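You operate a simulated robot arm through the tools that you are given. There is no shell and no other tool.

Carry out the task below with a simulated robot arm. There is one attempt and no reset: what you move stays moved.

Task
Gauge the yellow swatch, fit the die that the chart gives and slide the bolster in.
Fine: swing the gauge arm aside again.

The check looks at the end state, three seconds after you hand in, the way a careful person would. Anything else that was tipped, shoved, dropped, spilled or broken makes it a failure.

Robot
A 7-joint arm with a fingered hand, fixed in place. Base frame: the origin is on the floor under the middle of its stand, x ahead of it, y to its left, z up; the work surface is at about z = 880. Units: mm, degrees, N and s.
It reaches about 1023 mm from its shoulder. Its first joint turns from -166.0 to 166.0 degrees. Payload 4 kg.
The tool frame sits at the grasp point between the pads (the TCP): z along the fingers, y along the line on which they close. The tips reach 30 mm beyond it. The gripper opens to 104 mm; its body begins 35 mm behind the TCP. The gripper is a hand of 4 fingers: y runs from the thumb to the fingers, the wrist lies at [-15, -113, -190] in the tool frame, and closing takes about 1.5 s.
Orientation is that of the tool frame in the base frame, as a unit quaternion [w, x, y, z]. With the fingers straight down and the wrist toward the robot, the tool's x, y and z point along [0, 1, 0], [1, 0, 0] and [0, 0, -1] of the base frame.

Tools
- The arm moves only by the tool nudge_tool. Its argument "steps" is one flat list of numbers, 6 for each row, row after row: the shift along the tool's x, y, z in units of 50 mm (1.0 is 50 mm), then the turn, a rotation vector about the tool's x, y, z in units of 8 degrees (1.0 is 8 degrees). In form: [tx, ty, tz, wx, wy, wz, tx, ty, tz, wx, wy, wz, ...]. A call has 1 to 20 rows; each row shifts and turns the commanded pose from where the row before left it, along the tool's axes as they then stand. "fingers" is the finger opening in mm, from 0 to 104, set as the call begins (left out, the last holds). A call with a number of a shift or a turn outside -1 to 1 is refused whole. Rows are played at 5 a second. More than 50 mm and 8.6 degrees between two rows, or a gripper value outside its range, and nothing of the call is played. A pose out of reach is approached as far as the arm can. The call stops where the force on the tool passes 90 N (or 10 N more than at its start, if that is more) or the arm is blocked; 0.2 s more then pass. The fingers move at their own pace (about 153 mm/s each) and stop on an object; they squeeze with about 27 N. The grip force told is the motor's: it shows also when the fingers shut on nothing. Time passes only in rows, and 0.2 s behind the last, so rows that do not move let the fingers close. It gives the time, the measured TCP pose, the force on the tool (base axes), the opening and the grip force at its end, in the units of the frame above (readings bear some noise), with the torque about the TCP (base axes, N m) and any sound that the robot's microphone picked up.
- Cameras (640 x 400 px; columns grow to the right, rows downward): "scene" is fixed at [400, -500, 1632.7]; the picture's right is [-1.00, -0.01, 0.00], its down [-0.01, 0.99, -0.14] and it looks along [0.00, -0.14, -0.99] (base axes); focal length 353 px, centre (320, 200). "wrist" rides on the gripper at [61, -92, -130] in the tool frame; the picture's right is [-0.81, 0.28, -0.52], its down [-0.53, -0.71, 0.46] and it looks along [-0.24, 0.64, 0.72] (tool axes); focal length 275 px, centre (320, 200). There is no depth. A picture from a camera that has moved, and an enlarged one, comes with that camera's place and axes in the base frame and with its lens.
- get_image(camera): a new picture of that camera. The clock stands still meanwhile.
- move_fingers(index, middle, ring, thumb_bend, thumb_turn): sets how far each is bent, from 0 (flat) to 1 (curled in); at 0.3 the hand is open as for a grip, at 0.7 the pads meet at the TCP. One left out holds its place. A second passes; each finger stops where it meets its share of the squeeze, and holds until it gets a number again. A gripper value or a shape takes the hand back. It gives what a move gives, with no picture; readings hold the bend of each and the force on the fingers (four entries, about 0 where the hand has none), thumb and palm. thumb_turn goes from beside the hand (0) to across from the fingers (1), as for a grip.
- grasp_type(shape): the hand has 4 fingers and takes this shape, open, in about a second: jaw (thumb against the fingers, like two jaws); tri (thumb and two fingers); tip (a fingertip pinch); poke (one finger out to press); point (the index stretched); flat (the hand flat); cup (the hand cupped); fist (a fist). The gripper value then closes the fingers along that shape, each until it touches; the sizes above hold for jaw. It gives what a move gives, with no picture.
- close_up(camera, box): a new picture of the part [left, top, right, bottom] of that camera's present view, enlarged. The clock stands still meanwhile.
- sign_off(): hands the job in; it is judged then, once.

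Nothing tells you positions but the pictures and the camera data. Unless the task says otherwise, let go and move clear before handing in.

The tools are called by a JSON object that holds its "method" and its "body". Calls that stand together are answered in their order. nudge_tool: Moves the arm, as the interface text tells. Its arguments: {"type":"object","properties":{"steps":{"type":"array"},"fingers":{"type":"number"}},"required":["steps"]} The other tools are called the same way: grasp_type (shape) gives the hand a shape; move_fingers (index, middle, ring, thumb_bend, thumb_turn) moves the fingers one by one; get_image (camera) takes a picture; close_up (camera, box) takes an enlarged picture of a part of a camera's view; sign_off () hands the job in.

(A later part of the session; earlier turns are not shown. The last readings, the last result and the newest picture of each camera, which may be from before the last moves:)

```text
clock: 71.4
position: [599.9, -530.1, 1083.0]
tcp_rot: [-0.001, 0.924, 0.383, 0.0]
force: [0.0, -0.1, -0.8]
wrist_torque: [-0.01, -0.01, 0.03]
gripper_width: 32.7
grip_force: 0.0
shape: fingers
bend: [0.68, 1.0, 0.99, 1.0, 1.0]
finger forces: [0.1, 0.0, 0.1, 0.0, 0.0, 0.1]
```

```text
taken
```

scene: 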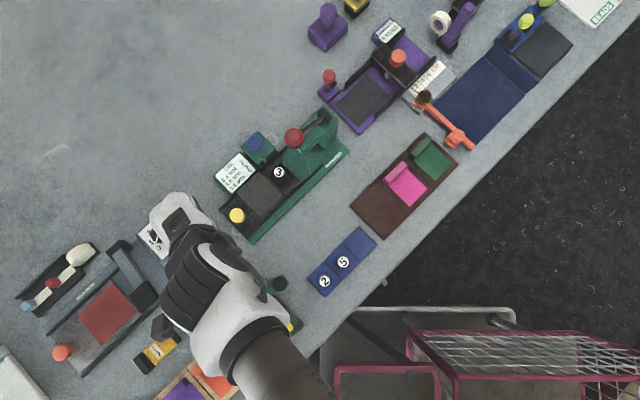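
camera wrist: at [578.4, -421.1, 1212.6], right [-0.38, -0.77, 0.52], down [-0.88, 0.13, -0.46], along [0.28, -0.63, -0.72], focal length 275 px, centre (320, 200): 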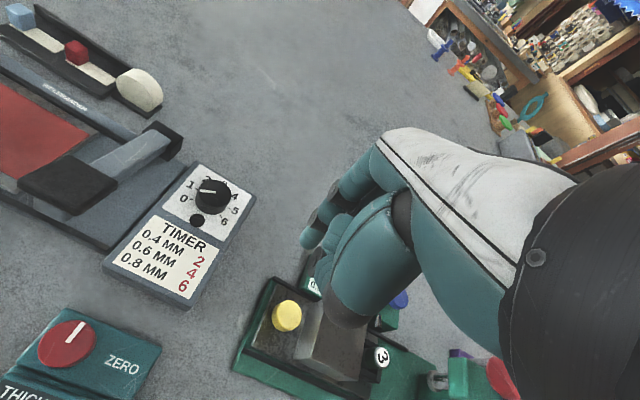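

Knob is at about (564,-569), top near z≈925, lower than the block. I'll bring the index down on its outer side in two stages.

{"method": "nudge_tool", "body": {"steps": [-0.694, -0.013, 0, 0, 0, 0, 0, 0, 0.9, 0, 0, 0, 0, 0, 0.9, 0, 0, 0, 0, 0, 0, 0, 0, 0]}}

{"method": "get_image", "body": {"camera": "wrist"}}

{"method": "close_up", "body": {"camera": "wrist", "box": [220, 200, 400, 380]}}

```text
clock: 72.4
position: [576.0, -554.5, 990.5]
tcp_rot: [-0.001, 0.924, 0.384, -0.001]
force: [0.5, 0.9, 0.0]
wrist_torque: [0.0, 0.01, -0.02]
gripper_width: 32.6
grip_force: 0.0
shape: fingers
bend: [0.68, 1.0, 0.99, 1.0, 1.0]
finger forces: [0.0, 0.1, 0.1, 0.0, 0.0, 0.0]
```

```text
taken
camera wrist: at [553.2, -445.5, 1121.1], right [-0.38, -0.77, 0.52], down [-0.88, 0.13, -0.46], along [0.28, -0.63, -0.72], focal length 275 px, centre (320, 200)
```

wrist: 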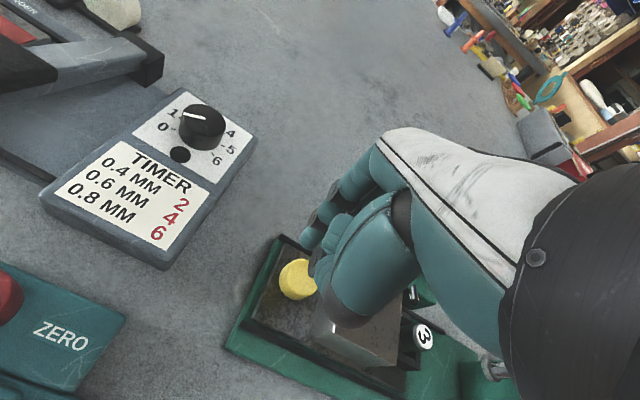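

```text
2.22 times, centred on (310, 290) of wrist
camera zoom: at [553.2, -445.5, 1121.1], right [-0.38, -0.77, 0.52], down [-0.88, 0.13, -0.46], along [0.28, -0.63, -0.72], focal length 612 px, centre (342, 0)
```

zoom: 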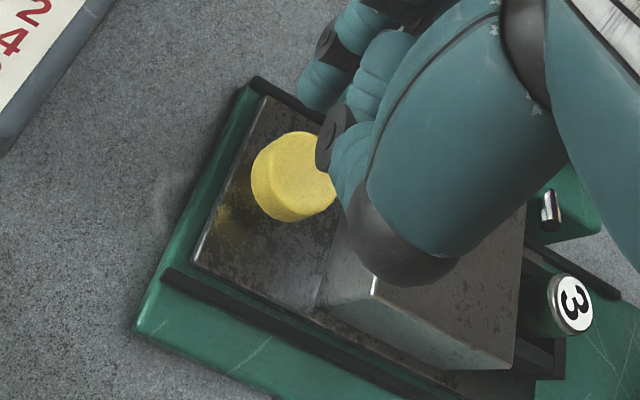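

{"method": "nudge_tool", "body": {"steps": [0.076, 0.082, 0, 0, 0, 0, 0, 0, 0.5, 0, 0, 0, 0, 0, 0.46, 0, 0, 0, 0, 0, 0, 0, 0, 0]}}

{"method": "get_image", "body": {"camera": "wrist"}}

{"method": "close_up", "body": {"camera": "wrist", "box": [240, 160, 420, 340]}}

```text
clock: 73.4
position: [579.6, -553.9, 952.1]
tcp_rot: [-0.001, 0.924, 0.381, -0.001]
force: [0.3, -0.4, 0.2]
wrist_torque: [0.03, 0.02, 0.0]
gripper_width: 32.7
grip_force: 0.0
shape: fingers
bend: [0.68, 1.0, 0.99, 1.0, 1.0]
finger forces: [0.1, 0.0, 0.0, 0.0, 0.0, 0.0]
out of reach, approached as far as the arm can: row 3
```

```text
taken
camera wrist: at [558.4, -445.5, 1082.3], right [-0.38, -0.77, 0.52], down [-0.88, 0.13, -0.45], along [0.28, -0.63, -0.73], focal length 275 px, centre (320, 200)
```

wrist: 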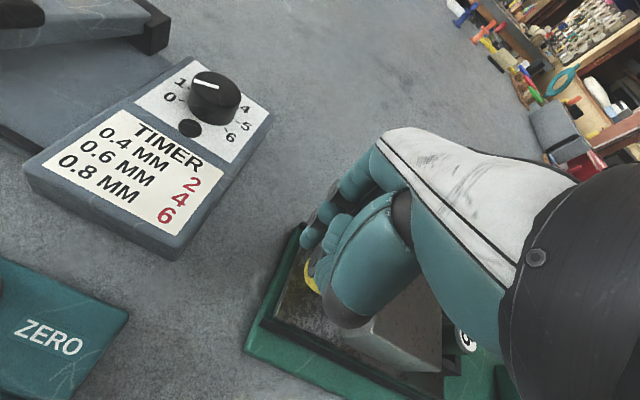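

```text
2.22 times, centred on (330, 250) of wrist
camera zoom: at [558.4, -445.5, 1082.3], right [-0.38, -0.77, 0.52], down [-0.88, 0.13, -0.45], along [0.28, -0.63, -0.73], focal length 612 px, centre (298, 89)
```

zoom: 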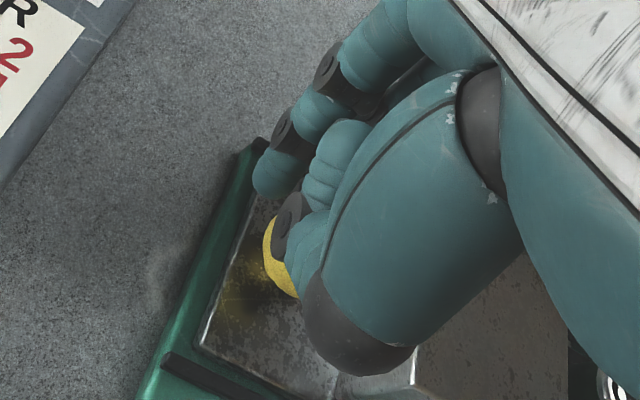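

The vertical hand hits the arm's limit at z=952. Leaning the hand back 15° helped reach lower before, so I'll do that and re-approach.

{"method": "nudge_tool", "body": {"steps": [0, 0, -0.5, 0, 0, 0, 0, 0, 0, -1, 0, 0, 0, 0, 0, -0.875, 0, 0, 0.011, -0.254, -0.068, 0, 0, 0, 0, -0.062, 0.232, 0, 0, 0, 0, 0, 0, 0, 0, 0]}}

{"method": "get_image", "body": {"camera": "wrist"}}

{"method": "close_up", "body": {"camera": "wrist", "box": [220, 180, 400, 360]}}

```text
clock: 74.8
position: [563.1, -543.4, 958.9]
tcp_rot: [0.071, 0.923, 0.378, 0.014]
force: [2.7, -1.1, 33.6]
wrist_torque: [-0.38, -0.48, 0.01]
gripper_width: 32.0
grip_force: 16.8
shape: fingers
bend: [0.67, 1.0, 0.99, 1.0, 1.0]
finger forces: [33.3, 0.0, 0.0, 0.0, 0.0, 0.0]
out of reach, approached as far as the arm can: row 2, 3
```

```text
taken
camera wrist: at [532.0, -420.5, 1073.2], right [-0.43, -0.7, 0.57], down [-0.84, 0.07, -0.54], along [0.33, -0.71, -0.62], focal length 275 px, centre (320, 200)
```

wrist: 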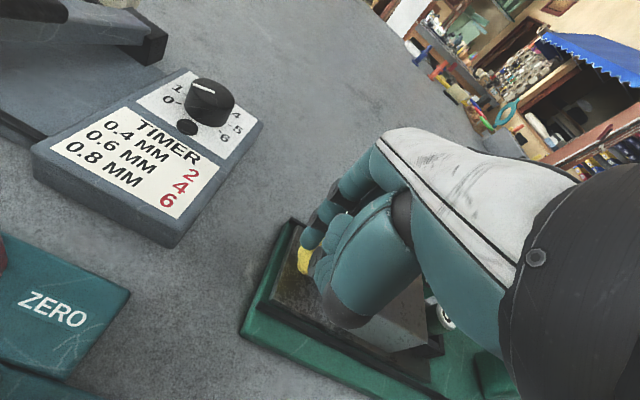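

```text
2.22 times, centred on (310, 270) of wrist
camera zoom: at [532.0, -420.5, 1073.2], right [-0.43, -0.7, 0.57], down [-0.84, 0.07, -0.54], along [0.33, -0.71, -0.62], focal length 612 px, centre (342, 44)
```

zoom: 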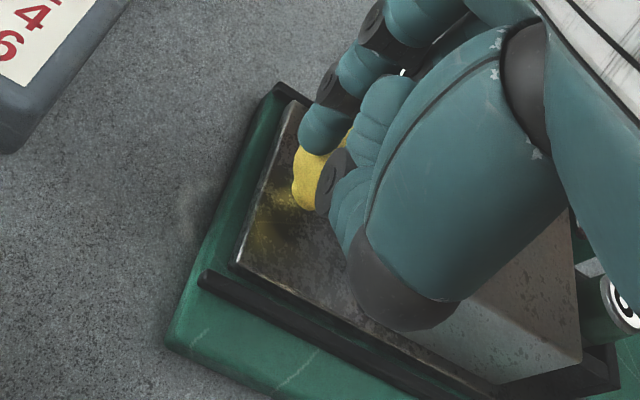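

The reach limit shifted the pose and the index pressed on top of the knob (33 N). Lifting off right away.

{"method": "nudge_tool", "body": {"steps": [0, 0, -0.6, 0, 0, 0, 0, 0, -0.6, 0, 0, 0, 0, 0, 0, 0, 0, 0]}}

{"method": "get_image", "body": {"camera": "scene"}}

{"method": "close_up", "body": {"camera": "wrist", "box": [220, 180, 400, 360]}}

```text
clock: 75.6
position: [557.8, -537.3, 1016.2]
tcp_rot: [0.068, 0.923, 0.378, 0.015]
force: [0.8, -0.4, -0.4]
wrist_torque: [-0.02, 0.01, 0.01]
gripper_width: 32.4
grip_force: 0.0
shape: fingers
bend: [0.68, 1.0, 0.99, 1.0, 1.0]
finger forces: [0.0, 0.0, 0.1, 0.0, 0.0, 0.1]
```

```text
taken
```

scene: 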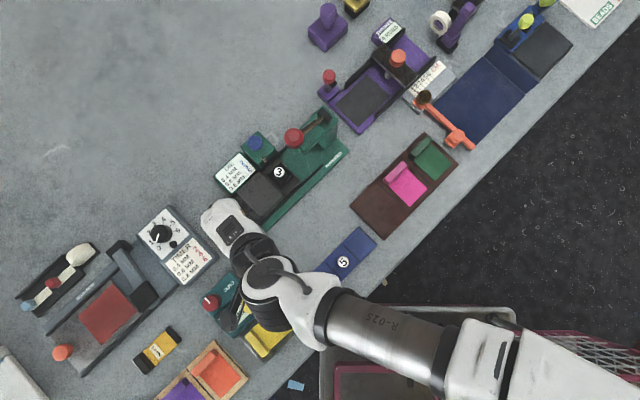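

```text
2.22 times, centred on (310, 270) of wrist
camera zoom: at [526.6, -414.4, 1130.6], right [-0.43, -0.7, 0.57], down [-0.84, 0.08, -0.53], along [0.33, -0.71, -0.62], focal length 612 px, centre (342, 44)
```

zoom: 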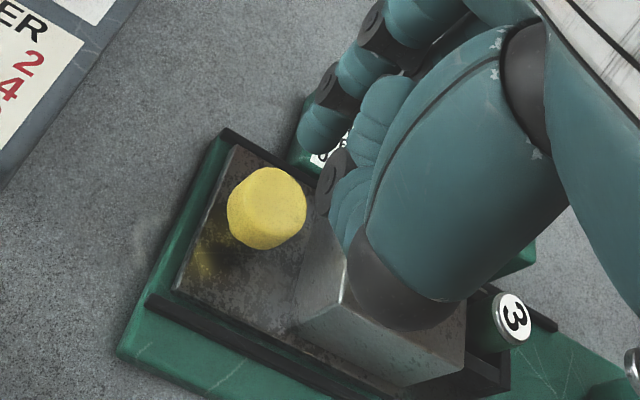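

Knob is intact and the bolster hasn't moved. The natural hand heading here is along +x, so I'll turn back to the original yaw, put the thumb flat aside, and approach the knob's outer side again.

{"method": "nudge_tool", "body": {"steps": [0, 0, -0.7, 0, 0, 0, 0, 0, -0.6, 0, 0, 0, 0, 0, 0, 0.98, 0, 0, 0, 0, 0, 0, 0, -1, 0, 0, 0, 0, 0, -1, 0, 0, 0, 0, 0, -1, 0, 0, 0, 0, 0, -1, 0, 0, 0, 0, 0, -1, 0, 0, 0, 0, 0, -0.66, 0, 0, 0, 0, 0, 0]}}

{"method": "move_fingers", "body": {"thumb_bend": 0.0, "thumb_turn": 0.0}}

{"method": "get_image", "body": {"camera": "wrist"}}

{"method": "get_image", "body": {"camera": "scene"}}

```text
clock: 77.8
position: [552.7, -529.8, 1079.0]
tcp_rot: [0.0, 0.708, 0.706, -0.013]
force: [0.4, -0.5, 0.4]
wrist_torque: [-0.03, 0.0, 0.01]
gripper_width: 32.5
grip_force: 0.2
shape: fingers
bend: [0.68, 1.0, 0.99, 1.0, 1.0]
finger forces: [0.1, 0.0, 0.0, 0.0, 0.0, 0.1]
```

```text
clock: 78.8
position: [552.5, -530.0, 1081.0]
tcp_rot: [0.0, 0.709, 0.705, -0.013]
force: [0.1, 0.3, -0.2]
wrist_torque: [0.0, -0.01, -0.03]
gripper_width: 134.3
grip_force: 0.1
shape: fingers
bend: [0.68, 1.0, 0.99, 0.0, 0.0]
finger forces: [0.1, 0.1, 0.0, 0.1, 0.1, 0.1]
```

```text
taken
camera wrist: at [462.8, -465.3, 1210.6], right [0.28, -0.8, 0.53], down [-0.72, -0.54, -0.43], along [0.63, -0.26, -0.73], focal length 275 px, centre (320, 200)
```

wrist: 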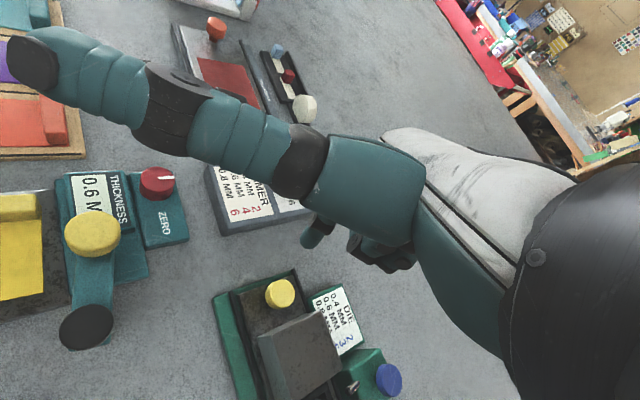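

```text
taken
```

scene: 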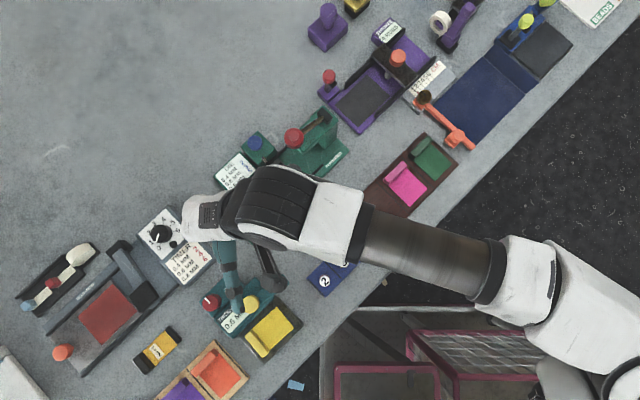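

{"method": "nudge_tool", "body": {"steps": [-0.43, 0.616, 0, 0, 0, 0, 0, 0, 0.9, 0, 0, 0, 0, 0, 0.8, 0, 0, 0, 0, 0, 0, 0, 0, 0]}}

{"method": "get_image", "body": {"camera": "wrist"}}

{"method": "close_up", "body": {"camera": "wrist", "box": [230, 190, 410, 370]}}

```text
clock: 79.8
position: [582.3, -553.1, 995.3]
tcp_rot: [0.0, 0.708, 0.706, -0.012]
force: [0.1, 1.1, -0.1]
wrist_torque: [-0.01, 0.02, 0.02]
gripper_width: 134.1
grip_force: 0.0
shape: fingers
bend: [0.68, 1.0, 0.99, 0.0, 0.0]
finger forces: [0.0, 0.0, 0.1, 0.1, 0.1, 0.1]
```

```text
taken
camera wrist: at [492.3, -487.6, 1125.8], right [0.28, -0.8, 0.53], down [-0.72, -0.54, -0.43], along [0.63, -0.26, -0.73], focal length 275 px, centre (320, 200)
```

wrist: 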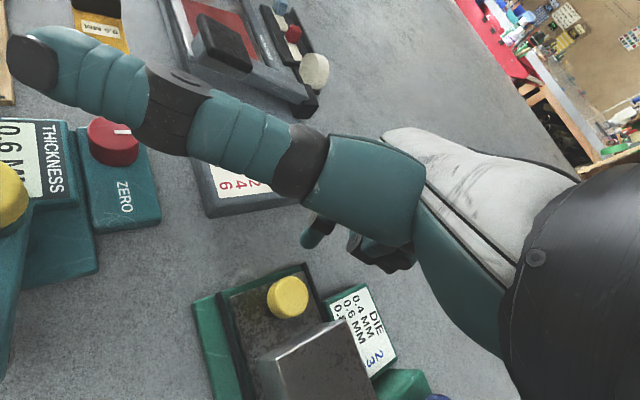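

```text
2.22 times, centred on (320, 280) of wrist
camera zoom: at [492.3, -487.6, 1125.8], right [0.28, -0.8, 0.53], down [-0.72, -0.54, -0.43], along [0.63, -0.26, -0.73], focal length 612 px, centre (320, 22)
```

zoom: 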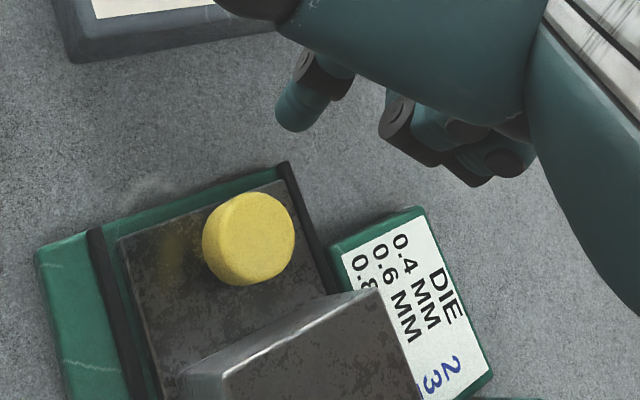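

Good, clear view: the finger will land ~32 mm outward of the knob centre, right in line with the rails. Descending to knob height.

{"method": "nudge_tool", "body": {"steps": [0, 0, 0.5, 0, 0, 0, 0, 0, 0.5, 0, 0, 0, 0, 0, 0, 0, 0, 0]}}

{"method": "get_image", "body": {"camera": "wrist"}}

{"method": "close_up", "body": {"camera": "wrist", "box": [230, 190, 410, 370]}}

```text
clock: 80.6
position: [580.6, -553.5, 946.1]
tcp_rot: [0.0, 0.708, 0.706, -0.013]
force: [0.0, -0.4, 0.6]
wrist_torque: [0.02, 0.0, -0.03]
gripper_width: 134.3
grip_force: 0.0
shape: fingers
bend: [0.68, 1.0, 0.99, 0.0, 0.0]
finger forces: [0.1, 0.1, 0.0, 0.1, 0.0, 0.0]
```

```text
taken
camera wrist: at [491.2, -489.1, 1075.5], right [0.28, -0.8, 0.53], down [-0.72, -0.54, -0.43], along [0.63, -0.26, -0.73], focal length 275 px, centre (320, 200)
```

wrist: 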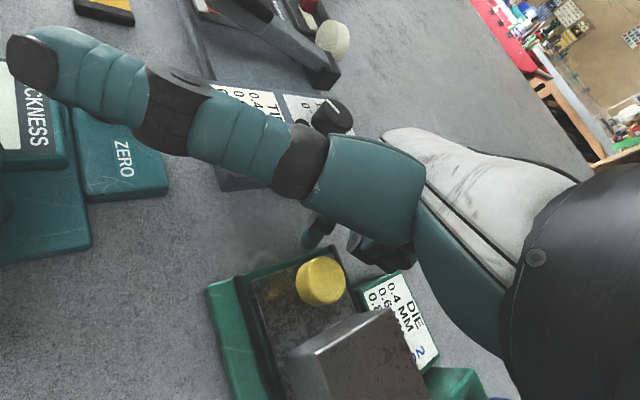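

```text
2.22 times, centred on (320, 280) of wrist
camera zoom: at [491.2, -489.1, 1075.5], right [0.28, -0.8, 0.53], down [-0.72, -0.54, -0.43], along [0.63, -0.26, -0.73], focal length 612 px, centre (320, 22)
```

zoom: 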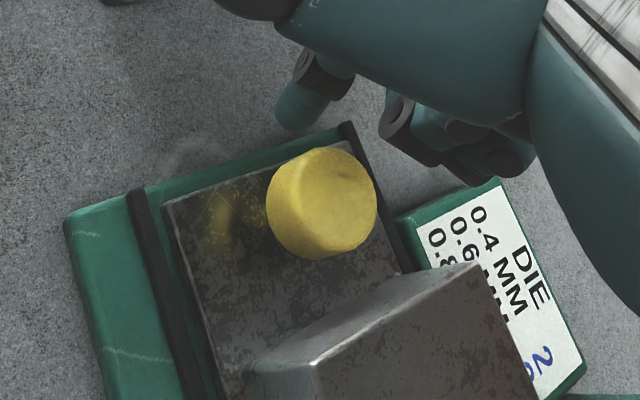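

{"method": "nudge_tool", "body": {"steps": [-0.109, -0.117, 0, 0, 0, 0, -0.082, -0.088, 0, 0, 0, 0, -0.082, -0.088, 0, 0, 0, 0, 0, 0, 0, 0, 0, 0]}}

{"method": "get_image", "body": {"camera": "wrist"}}

{"method": "close_up", "body": {"camera": "wrist", "box": [230, 190, 410, 370]}}

```text
clock: 81.6
position: [565.9, -565.7, 945.8]
tcp_rot: [0.001, 0.709, 0.705, -0.012]
force: [1.4, 0.4, -1.2]
wrist_torque: [0.04, -0.01, -0.01]
gripper_width: 134.7
grip_force: 0.5
shape: fingers
bend: [0.67, 1.0, 0.99, 0.0, 0.0]
finger forces: [1.1, 0.1, 0.1, 0.0, 0.1, 0.0]
```

```text
taken
camera wrist: at [476.5, -502.4, 1076.5], right [0.28, -0.8, 0.53], down [-0.72, -0.54, -0.43], along [0.63, -0.26, -0.73], focal length 275 px, centre (320, 200)
```

wrist: 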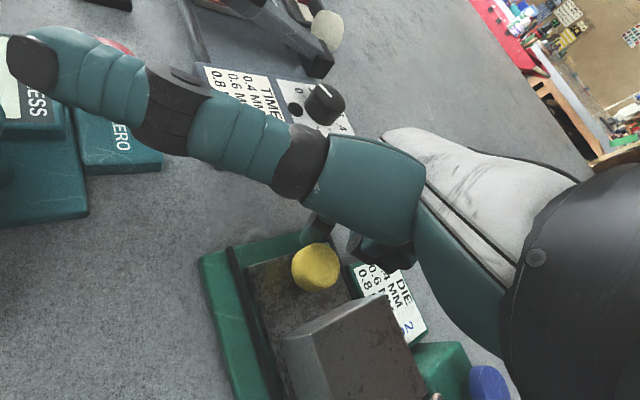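

```text
2.22 times, centred on (320, 280) of wrist
camera zoom: at [476.5, -502.4, 1076.5], right [0.28, -0.8, 0.53], down [-0.72, -0.54, -0.43], along [0.63, -0.26, -0.73], focal length 612 px, centre (320, 22)
```

zoom: 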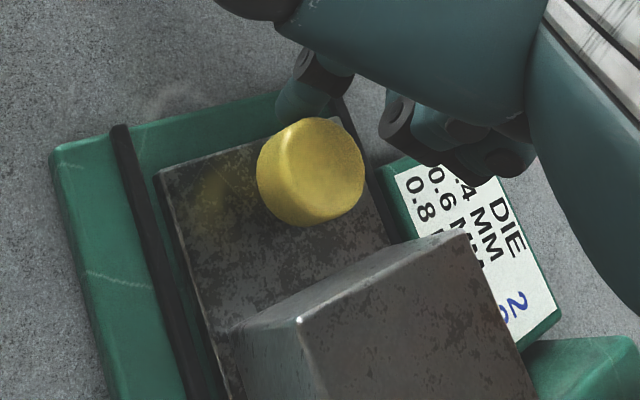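

The bolster is sliding with ~1 N. I'll continue in small steps, watching the pin and the force.

{"method": "nudge_tool", "body": {"steps": [-0.082, -0.088, 0, 0, 0, 0, -0.082, -0.088, 0, 0, 0, 0, 0, 0, 0, 0, 0, 0]}}

{"method": "close_up", "body": {"camera": "scene", "box": [220, 110, 340, 220]}}

{"method": "get_image", "body": {"camera": "wrist"}}

```text
clock: 82.4
position: [556.8, -575.1, 947.8]
tcp_rot: [0.0, 0.709, 0.705, -0.012]
force: [0.8, -0.1, -0.1]
wrist_torque: [0.05, -0.06, 0.01]
gripper_width: 134.8
grip_force: 0.3
shape: fingers
bend: [0.67, 1.0, 0.99, 0.0, 0.0]
finger forces: [1.1, 0.0, 0.1, 0.0, 0.0, 0.1]
```

```text
3.64 times, centred on (280, 165) of scene
camera zoom: at [400.0, -500.0, 1632.7], right [-1.0, -0.01, 0.0], down [-0.01, 0.99, -0.14], along [0.0, -0.14, -0.99], focal length 1285 px, centre (466, 327)
```

zoom: 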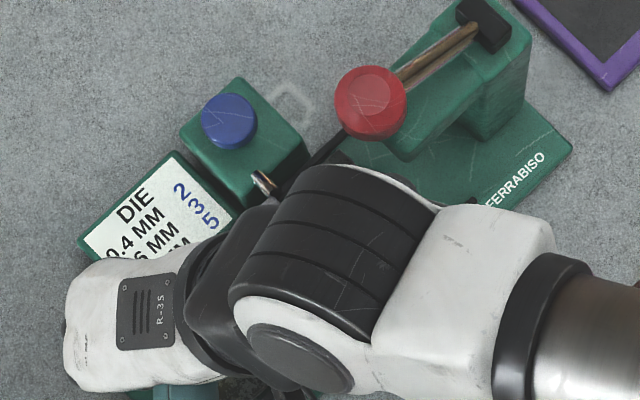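

```text
taken
camera wrist: at [467.9, -510.4, 1076.6], right [0.28, -0.8, 0.53], down [-0.72, -0.54, -0.43], along [0.63, -0.26, -0.73], focal length 275 px, centre (320, 200)
```

wrist: 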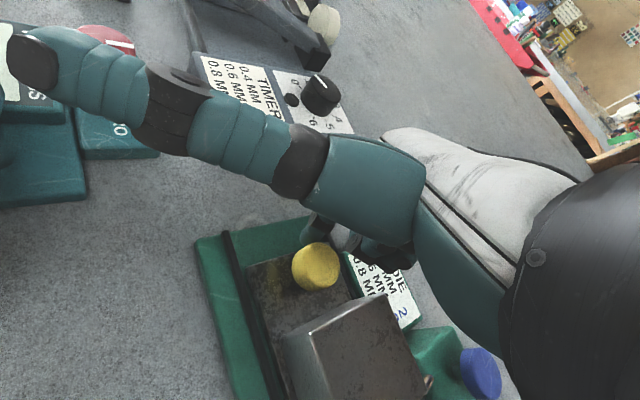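

The bolster keeps moving at ~1 N; the arm's wrist is about 30 mm above the lever ball's level, so I continue carefully.

{"method": "nudge_tool", "body": {"steps": [-0.082, -0.088, 0, 0, 0, 0, -0.082, -0.088, 0, 0, 0, 0, 0, 0, 0, 0, 0, 0]}}

{"method": "get_image", "body": {"camera": "wrist"}}

{"method": "close_up", "body": {"camera": "wrist", "box": [230, 220, 480, 400]}}

```text
clock: 83.2
position: [548.7, -583.2, 945.4]
tcp_rot: [0.001, 0.709, 0.705, -0.013]
force: [0.7, 1.2, -0.7]
wrist_torque: [-0.03, -0.02, 0.01]
gripper_width: 135.3
grip_force: 0.3
shape: fingers
bend: [0.66, 1.0, 0.99, 0.0, 0.0]
finger forces: [1.1, 0.1, 0.0, 0.0, 0.0, 0.0]
```

```text
taken
camera wrist: at [458.8, -518.8, 1076.6], right [0.28, -0.8, 0.53], down [-0.72, -0.54, -0.43], along [0.63, -0.26, -0.73], focal length 275 px, centre (320, 200)
```

wrist: 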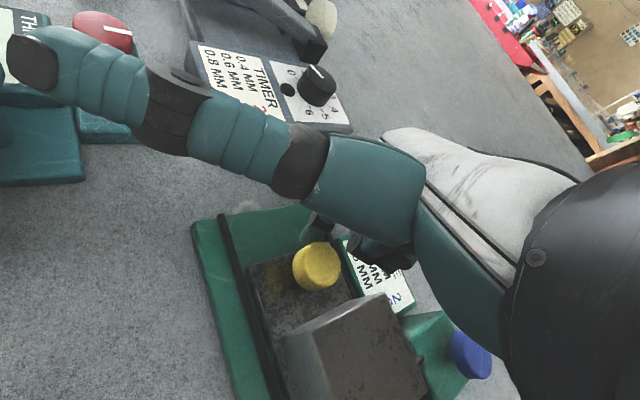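

```text
2.22 times, centred on (355, 310) of wrist
camera zoom: at [458.8, -518.8, 1076.6], right [0.28, -0.8, 0.53], down [-0.72, -0.54, -0.43], along [0.63, -0.26, -0.73], focal length 612 px, centre (242, -44)
```

zoom: 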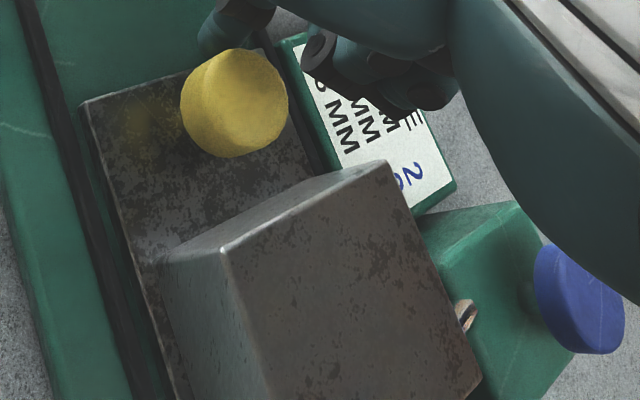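

{"method": "nudge_tool", "body": {"steps": [-0.082, -0.088, 0, 0, 0, 0, -0.082, -0.088, 0, 0, 0, 0, 0, 0, 0, 0, 0, 0]}}

{"method": "get_image", "body": {"camera": "wrist"}}

{"method": "get_image", "body": {"camera": "scene"}}

```text
clock: 84.0
position: [539.7, -591.6, 947.1]
tcp_rot: [0.0, 0.709, 0.706, -0.012]
force: [1.9, 0.7, -0.4]
wrist_torque: [0.03, -0.02, -0.01]
gripper_width: 135.1
grip_force: 0.5
shape: fingers
bend: [0.66, 1.0, 0.99, 0.0, 0.0]
finger forces: [1.1, 0.0, 0.0, 0.0, 0.1, 0.0]
```

```text
taken
camera wrist: at [449.7, -527.0, 1077.0], right [0.28, -0.8, 0.53], down [-0.72, -0.54, -0.43], along [0.63, -0.26, -0.73], focal length 275 px, centre (320, 200)
```

wrist: 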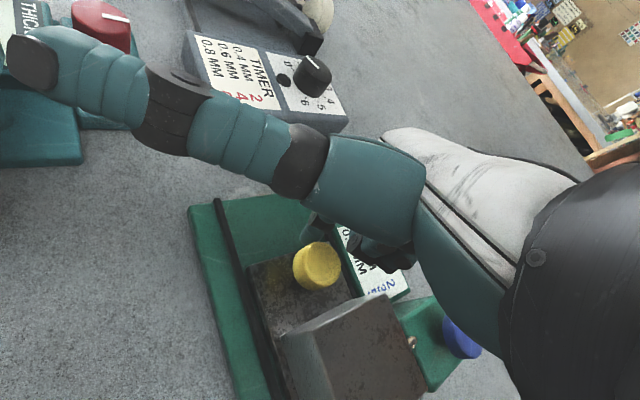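

```text
taken
```

scene: 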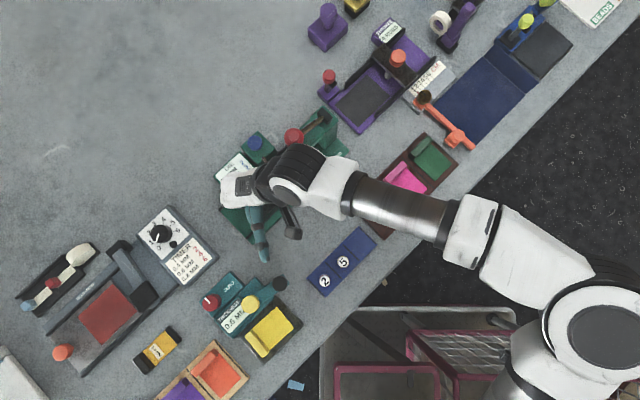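

{"method": "close_up", "body": {"camera": "scene", "box": [220, 110, 340, 220]}}

```text
3.64 times, centred on (280, 165) of scene
camera zoom: at [400.0, -500.0, 1632.7], right [-1.0, -0.01, 0.0], down [-0.01, 0.99, -0.14], along [0.0, -0.14, -0.99], focal length 1285 px, centre (466, 327)
```

zoom: 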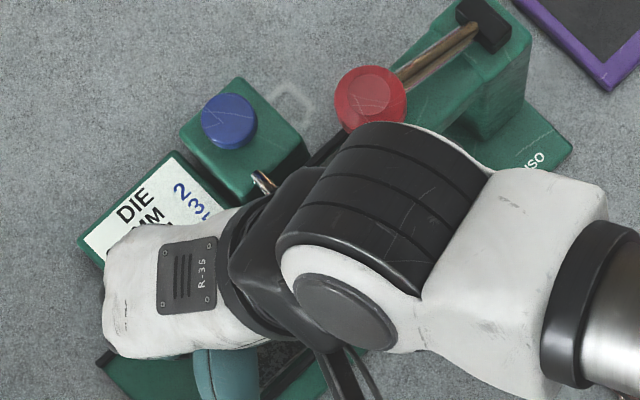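

The lever ball hasn't moved and the wrist passes ~40 mm above it. Continuing the push.

{"method": "nudge_tool", "body": {"steps": [-0.082, -0.088, 0, 0, 0, 0, -0.055, -0.058, 0, 0, 0, 0, 0, 0, 0, 0, 0, 0]}}

{"method": "close_up", "body": {"camera": "wrist", "box": [230, 220, 480, 400]}}

{"method": "close_up", "body": {"camera": "scene", "box": [220, 110, 340, 220]}}

```text
clock: 84.8
position: [531.6, -600.1, 947.4]
tcp_rot: [-0.001, 0.709, 0.705, -0.012]
force: [0.7, 0.4, -0.2]
wrist_torque: [-0.01, -0.04, 0.01]
gripper_width: 135.1
grip_force: 1.1
shape: fingers
bend: [0.66, 1.0, 0.99, 0.0, 0.0]
finger forces: [1.1, 0.1, 0.1, 0.0, 0.1, 0.0]
```

```text
2.22 times, centred on (355, 310) of wrist
camera zoom: at [442.1, -534.3, 1077.2], right [0.28, -0.8, 0.53], down [-0.72, -0.54, -0.43], along [0.63, -0.26, -0.73], focal length 612 px, centre (242, -44)
```

zoom: 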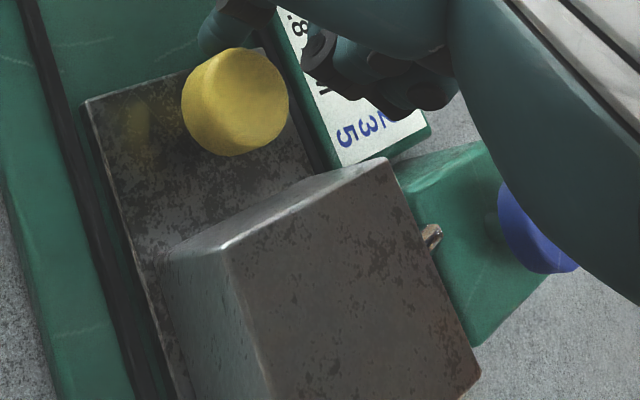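

```text
3.64 times, centred on (280, 165) of scene
camera zoom: at [400.0, -500.0, 1632.7], right [-1.0, -0.01, 0.0], down [-0.01, 0.99, -0.14], along [0.0, -0.14, -0.99], focal length 1285 px, centre (466, 327)
```

zoom: 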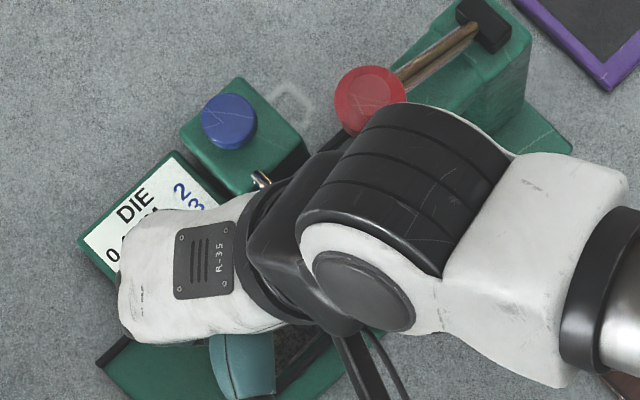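

{"method": "nudge_tool", "body": {"steps": [-0.055, -0.058, 0, 0, 0, 0, -0.055, -0.058, 0, 0, 0, 0, 0, 0, 0, 0, 0, 0]}}

{"method": "close_up", "body": {"camera": "wrist", "box": [230, 220, 480, 400]}}

{"method": "close_up", "body": {"camera": "scene", "box": [220, 110, 340, 220]}}

```text
clock: 85.6
position: [526.4, -606.4, 947.4]
tcp_rot: [0.0, 0.709, 0.705, -0.013]
force: [2.2, 0.9, -1.1]
wrist_torque: [-0.01, 0.0, 0.02]
gripper_width: 135.5
grip_force: 0.6
shape: fingers
bend: [0.66, 1.0, 0.99, 0.0, 0.0]
finger forces: [1.1, 0.0, 0.0, 0.1, 0.1, 0.0]
```

```text
2.22 times, centred on (355, 310) of wrist
camera zoom: at [436.3, -539.8, 1077.6], right [0.28, -0.8, 0.53], down [-0.72, -0.54, -0.43], along [0.63, -0.26, -0.73], focal length 612 px, centre (242, -44)
```

zoom: 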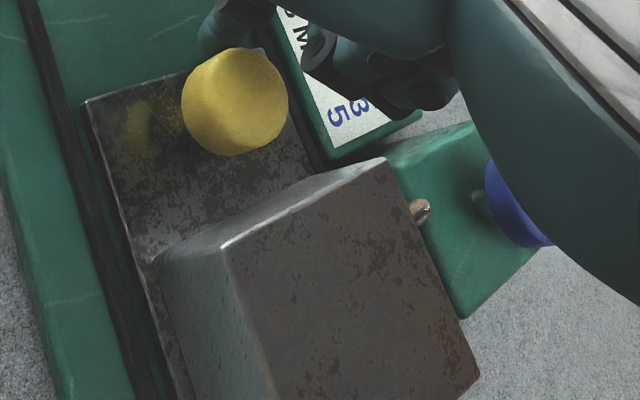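

```text
3.64 times, centred on (280, 165) of scene
camera zoom: at [400.0, -500.0, 1632.7], right [-1.0, -0.01, 0.0], down [-0.01, 0.99, -0.14], along [0.0, -0.14, -0.99], focal length 1285 px, centre (466, 327)
```

zoom: 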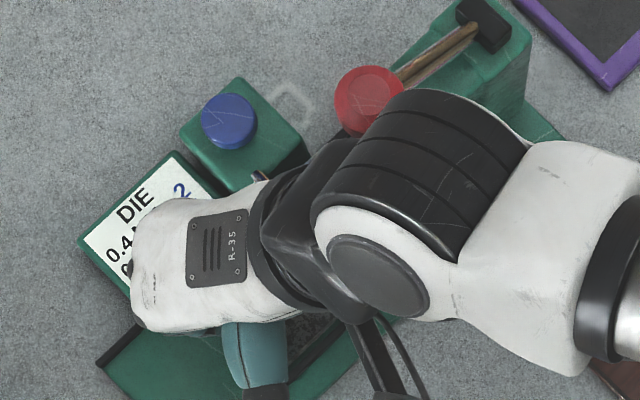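

{"method": "nudge_tool", "body": {"steps": [-0.055, -0.058, 0, 0, 0, 0, 0, 0, 0, 0, 0, 0]}}

{"method": "close_up", "body": {"camera": "wrist", "box": [230, 220, 480, 400]}}

```text
clock: 86.2
position: [523.7, -606.3, 947.9]
tcp_rot: [0.0, 0.709, 0.705, -0.012]
force: [0.6, 0.0, -0.4]
wrist_torque: [-0.04, -0.03, -0.03]
gripper_width: 135.3
grip_force: 1.0
shape: fingers
bend: [0.66, 1.0, 0.99, 0.0, 0.0]
finger forces: [1.4, 0.1, 0.0, 0.0, 0.0, 0.0]
```

```text
2.22 times, centred on (355, 310) of wrist
camera zoom: at [433.6, -542.5, 1077.6], right [0.28, -0.8, 0.53], down [-0.72, -0.54, -0.43], along [0.63, -0.26, -0.73], focal length 612 px, centre (242, -44)
```

zoom: 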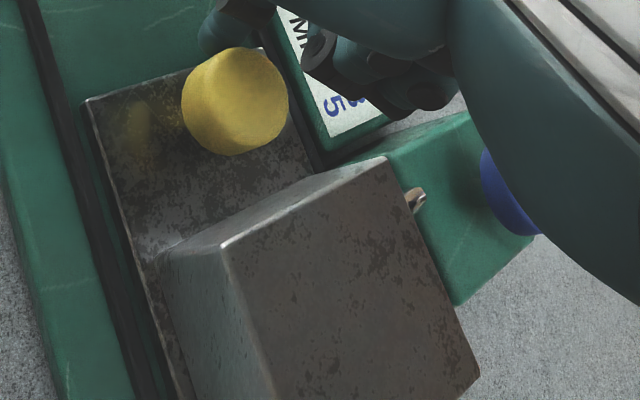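

{"method": "nudge_tool", "body": {"steps": [-0.055, -0.058, 0, 0, 0, 0, 0, 0, 0, 0, 0, 0]}}

{"method": "nudge_tool", "body": {"steps": [-0.055, -0.058, 0, 0, 0, 0, 0, 0, 0, 0, 0, 0]}}

{"method": "get_image", "body": {"camera": "wrist"}}

{"method": "close_up", "body": {"camera": "scene", "box": [220, 110, 340, 220]}}

```text
clock: 86.8
position: [520.6, -609.4, 947.2]
tcp_rot: [0.0, 0.709, 0.705, -0.013]
force: [4.0, 6.0, 0.8]
wrist_torque: [0.16, -0.13, 0.06]
gripper_width: 136.4
grip_force: 2.7
shape: fingers
bend: [0.64, 1.0, 0.99, 0.0, 0.0]
finger forces: [5.7, 0.1, 0.1, 0.0, 0.0, 0.1]
```

```text
clock: 87.4
position: [517.3, -611.6, 949.5]
tcp_rot: [0.0, 0.708, 0.706, -0.012]
force: [5.5, 11.9, 2.7]
wrist_torque: [0.29, -0.18, 0.12]
gripper_width: 137.2
grip_force: 5.3
shape: fingers
bend: [0.62, 1.0, 0.99, 0.0, 0.0]
finger forces: [11.0, 0.0, 0.1, 0.0, 0.0, 0.0]
```

```text
taken
camera wrist: at [428.0, -547.1, 1078.2], right [0.28, -0.8, 0.53], down [-0.72, -0.54, -0.43], along [0.63, -0.26, -0.73], focal length 275 px, centre (320, 200)
```

wrist: 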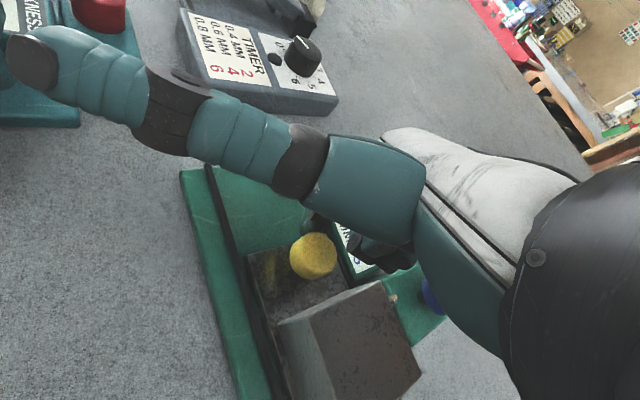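

```text
3.64 times, centred on (280, 165) of scene
camera zoom: at [400.0, -500.0, 1632.7], right [-1.0, -0.01, 0.0], down [-0.01, 0.99, -0.14], along [0.0, -0.14, -0.99], focal length 1285 px, centre (466, 327)
```

zoom: 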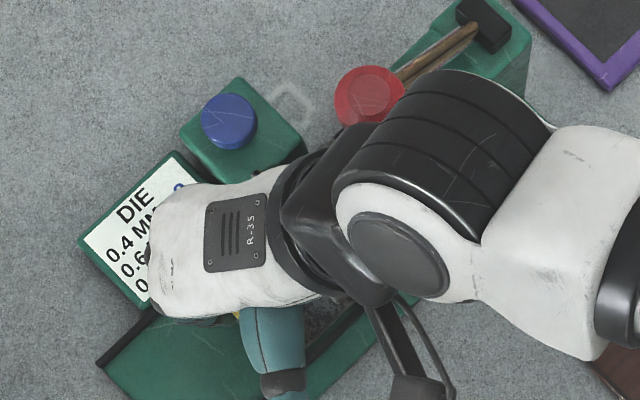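

A firm resistance appeared after ~70 mm of travel — the end stop. I'll back off the finger, rise and inspect.

{"method": "nudge_tool", "body": {"steps": [0.109, 0.117, 0, 0, 0, 0, 0.2, 0.22, 0, 0, 0, 0, 0, 0, -0.8, 0, 0, 0, 0, 0, -0.9, 0, 0, 0, 0, 0, -0.9, 0, 0, 0, 0.9, 0, 0, 0, 0, 0, 0.9, 0, 0, 0, 0, 0, 0.9, 0, 0, 0, 0, 0, 0, 0, 0, 0, 0, 0]}}

{"method": "get_image", "body": {"camera": "scene"}}

{"method": "close_up", "body": {"camera": "scene", "box": [220, 110, 340, 220]}}

{"method": "get_image", "body": {"camera": "wrist"}}

```text
clock: 89.4
position: [538.0, -458.6, 1073.8]
tcp_rot: [-0.001, 0.709, 0.705, -0.013]
force: [0.8, 0.1, 0.5]
wrist_torque: [0.0, 0.0, 0.0]
gripper_width: 134.0
grip_force: 0.1
shape: fingers
bend: [0.68, 1.0, 0.99, 0.0, 0.0]
finger forces: [0.0, 0.0, 0.0, 0.1, 0.1, 0.0]
```

```text
taken
```

scene: 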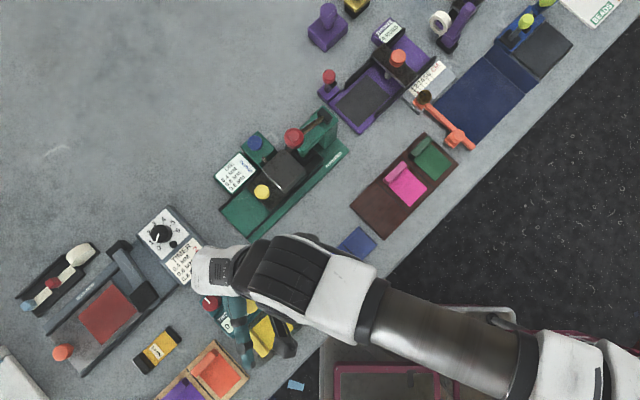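

```text
3.64 times, centred on (280, 165) of scene
camera zoom: at [400.0, -500.0, 1632.7], right [-1.0, -0.01, 0.0], down [-0.01, 0.99, -0.14], along [0.0, -0.14, -0.99], focal length 1285 px, centre (466, 327)
```

zoom: 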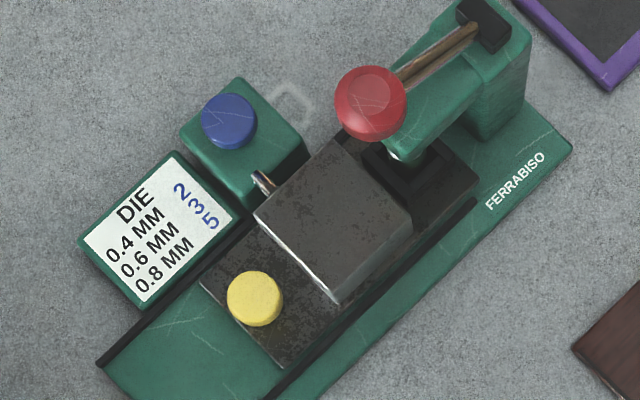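

```text
taken
camera wrist: at [447.9, -394.6, 1204.3], right [0.28, -0.8, 0.53], down [-0.72, -0.54, -0.43], along [0.63, -0.26, -0.73], focal length 275 px, centre (320, 200)
```

wrist: 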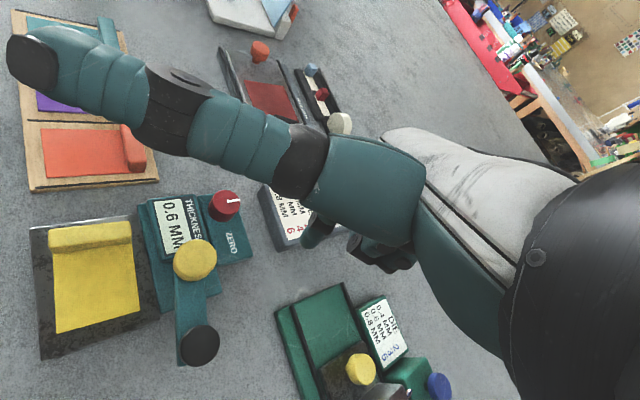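

{"method": "close_up", "body": {"camera": "scene", "box": [285, 130, 335, 180]}}

{"method": "close_up", "body": {"camera": "scene", "box": [190, 260, 310, 360]}}

```text
8.00 times, centred on (310, 155) of scene
camera zoom: at [400.0, -500.0, 1632.7], right [-1.0, -0.01, 0.0], down [-0.01, 0.99, -0.14], along [0.0, -0.14, -0.99], focal length 2827 px, centre (400, 560)
```

zoom: 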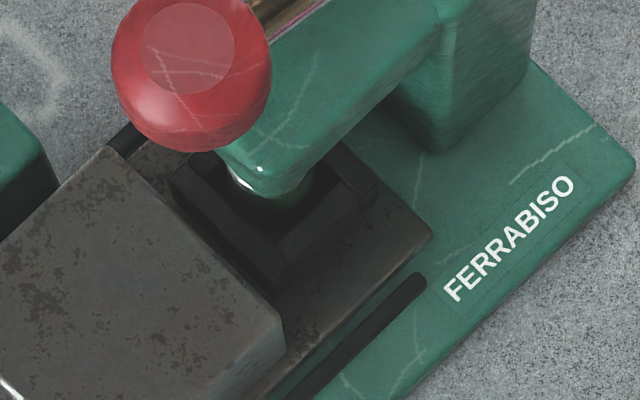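

```text
4.00 times, centred on (250, 310) of scene
camera zoom: at [400.0, -500.0, 1632.7], right [-1.0, -0.01, 0.0], down [-0.01, 0.99, -0.14], along [0.0, -0.14, -0.99], focal length 1414 px, centre (600, -240)
```

zoom: 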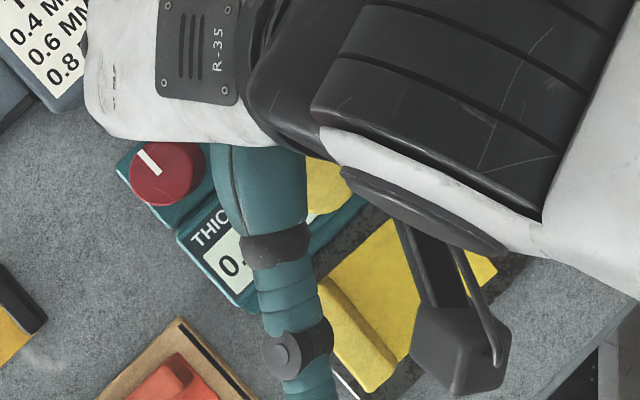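

The bolster is in, with the socket under the ram. I'll tuck the thumb, withdraw and view the press from the front to verify the die is still upright.

{"method": "grasp_type", "body": {"shape": "poke"}}

{"method": "nudge_tool", "body": {"steps": [0, 0, -0.8, 0, 0, 0, -0.37, -0.64, -0.1, 0, 0, 0, -0.37, -0.64, -0.1, 0, 0, 0, -0.37, -0.64, -0.1, 0, 0, 0, -0.37, -0.64, -0.1, 0, 0, 0, -0.37, -0.64, -0.1, 0, 0, 0, -0.37, -0.64, -0.1, 0, 0, 0, 0, 0, 0, 0, 0, 1, 0, 0, 0, 0, 0, 1, 0, 0, 0, 0, 0, 1, 0, 0, 0, 0, 0, 1, 0, 0, 0, 0, 0, 1, 0, 0, 0, 0, 0, 1, 0, 0, 0, 0, 0, 1, 0, 0, 0, 0, 0, 1, 0, 0, 0, 0, 0, 1, 0, 0, 0, 0, 0, 1, 0, 0, 0, 0, 0, 1, 0, 0, 0, 0, 0, 0.25, 0, 0, 0, 0, 0, 0]}}

{"method": "get_image", "body": {"camera": "wrist"}}

{"method": "get_image", "body": {"camera": "scene"}}

```text
clock: 90.3
position: [537.6, -459.4, 1074.4]
tcp_rot: [0.001, 0.709, 0.705, -0.013]
force: [1.3, -0.2, -0.6]
wrist_torque: [0.0, -0.01, 0.0]
gripper_width: 0.0
grip_force: 0.2
shape: poke
bend: [0.7, 0.7, 0.99, 1.0, 1.0]
finger forces: [0.1, 0.0, 0.1, 0.0, 0.0, 0.0]
```

```text
clock: 94.5
position: [345.3, -568.6, 1148.8]
tcp_rot: [0.009, 1.0, -0.003, -0.009]
force: [0.0, -0.1, -0.6]
wrist_torque: [-0.02, 0.0, -0.01]
gripper_width: 0.1
grip_force: 0.0
shape: poke
bend: [0.7, 0.7, 0.99, 1.0, 1.0]
finger forces: [0.1, 0.1, 0.0, 0.1, 0.0, 0.0]
```

```text
taken
camera wrist: at [409.8, -474.5, 1276.9], right [-0.8, -0.26, 0.54], down [-0.54, 0.71, -0.46], along [-0.26, -0.66, -0.71], focal length 275 px, centre (320, 200)
```

wrist: 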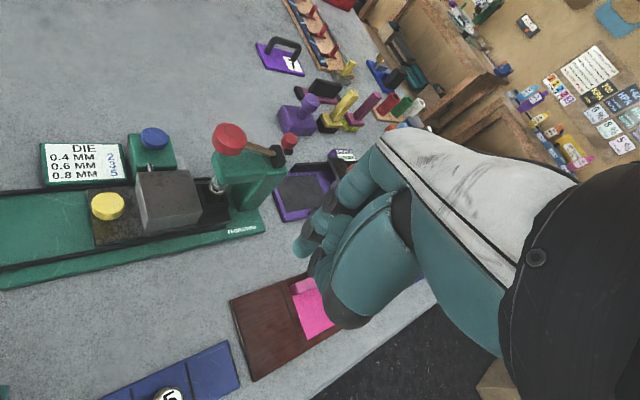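

```text
taken
```

scene: 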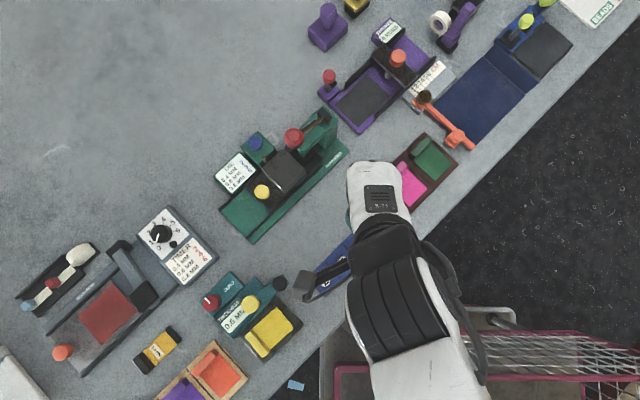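

{"method": "close_up", "body": {"camera": "wrist", "box": [120, 110, 300, 250]}}

{"method": "close_up", "body": {"camera": "wrist", "box": [185, 160, 255, 230]}}

{"method": "close_up", "body": {"camera": "scene", "box": [190, 260, 310, 360]}}

```text
2.86 times, centred on (210, 180) of wrist
camera zoom: at [409.8, -474.5, 1276.9], right [-0.8, -0.26, 0.54], down [-0.54, 0.71, -0.46], along [-0.26, -0.66, -0.71], focal length 786 px, centre (634, 257)
```

zoom: 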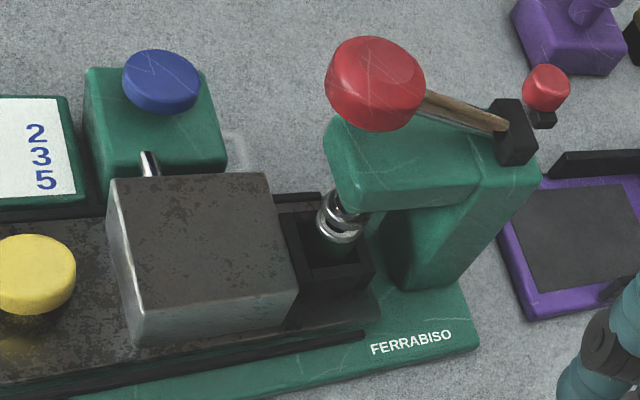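

```text
5.71 times, centred on (220, 195) of wrist
camera zoom: at [409.8, -474.5, 1276.9], right [-0.8, -0.26, 0.54], down [-0.54, 0.71, -0.46], along [-0.26, -0.66, -0.71], focal length 1573 px, centre (891, 229)
```

zoom: 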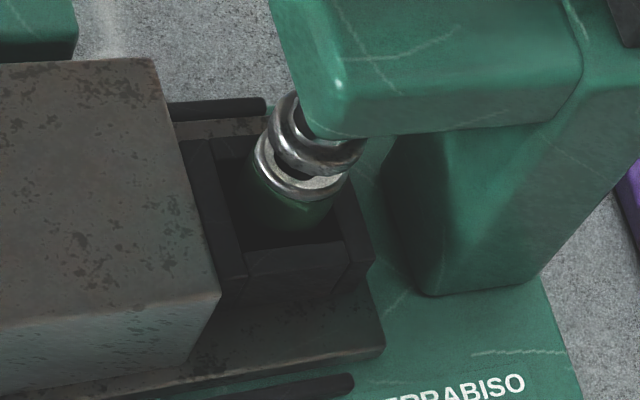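

```text
4.00 times, centred on (250, 310) of scene
camera zoom: at [400.0, -500.0, 1632.7], right [-1.0, -0.01, 0.0], down [-0.01, 0.99, -0.14], along [0.0, -0.14, -0.99], focal length 1414 px, centre (600, -240)
```

zoom: 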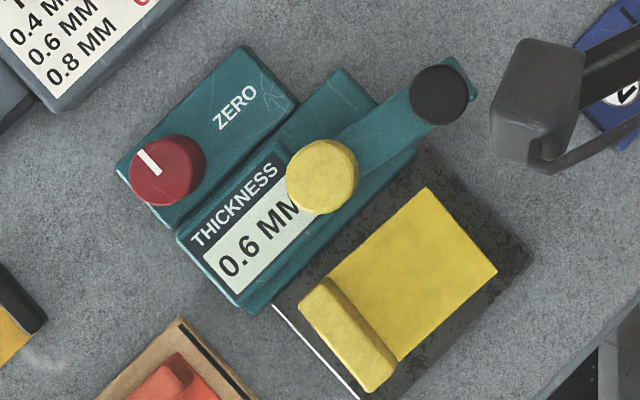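

The die stands upright under the ram and the gauge shows 0.6 mm with its arm aside. I'll withdraw the hand to its starting place and take a last look at everything.

{"method": "nudge_tool", "body": {"steps": [0, 0, 0, 0, 0, -1, 0, 0, 0, 0, 0, -1, 0, 0, 0, 0, 0, -1, 0, 0, 0, 0, 0, -1, 0, 0, 0, 0, 0, -1, 0, 0, 0, 0, 0, -1, 0, 0, 0, 0, 0, -1, 0, 0, 0, 0, 0, -1, 0, 0, 0, 0, 0, -1, 0, 0, 0, 0, 0, -1, 0, 0, 0, 0, 0, -1, 0, 0, 0, 0, 0, -0.25, 0.355, -0.725, -0.1, 0, 0, 0, 0.355, -0.725, -0.1, 0, 0, 0, 0.355, -0.725, -0.1, 0, 0, 0, 0.355, -0.725, -0.1, 0, 0, 0, 0, 0, 0, 0, 0, 0]}}

{"method": "get_image", "body": {"camera": "scene"}}

{"method": "get_image", "body": {"camera": "wrist"}}

{"method": "close_up", "body": {"camera": "scene", "box": [220, 110, 380, 300]}}

```text
clock: 98.1
position: [201.6, -495.2, 1171.1]
tcp_rot: [0.0, 0.708, 0.706, -0.013]
force: [0.0, 1.0, -0.2]
wrist_torque: [0.05, -0.01, -0.03]
gripper_width: 0.1
grip_force: 0.0
shape: poke
bend: [0.7, 0.7, 0.99, 1.0, 1.0]
finger forces: [0.0, 0.1, 0.1, 0.1, 0.0, 0.0]
```

```text
taken
```

scene: 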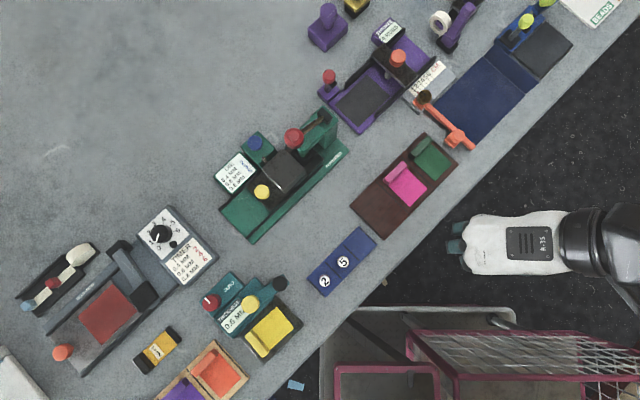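

```text
taken
camera wrist: at [112.1, -430.7, 1301.5], right [0.28, -0.8, 0.53], down [-0.72, -0.54, -0.43], along [0.63, -0.26, -0.73], focal length 275 px, centre (320, 200)
```

wrist: 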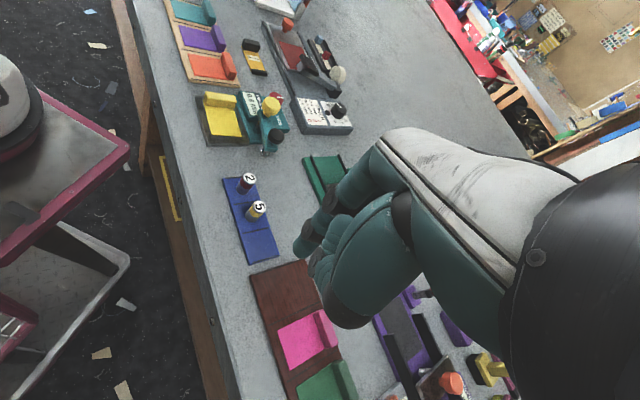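

```text
2.11 times, centred on (300, 205) of scene
camera zoom: at [400.0, -500.0, 1632.7], right [-1.0, -0.01, 0.0], down [-0.01, 0.99, -0.14], along [0.0, -0.14, -0.99], focal length 744 px, centre (362, 190)
```

zoom: 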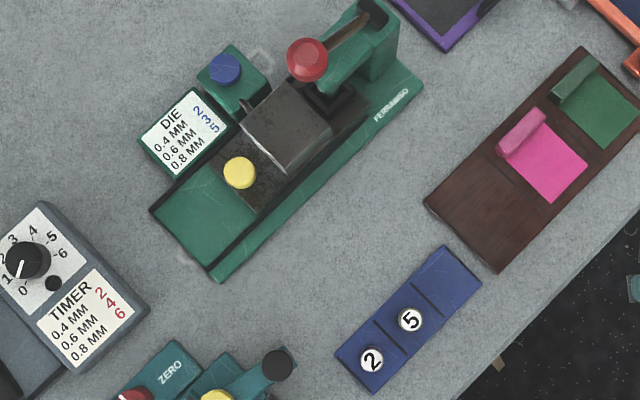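

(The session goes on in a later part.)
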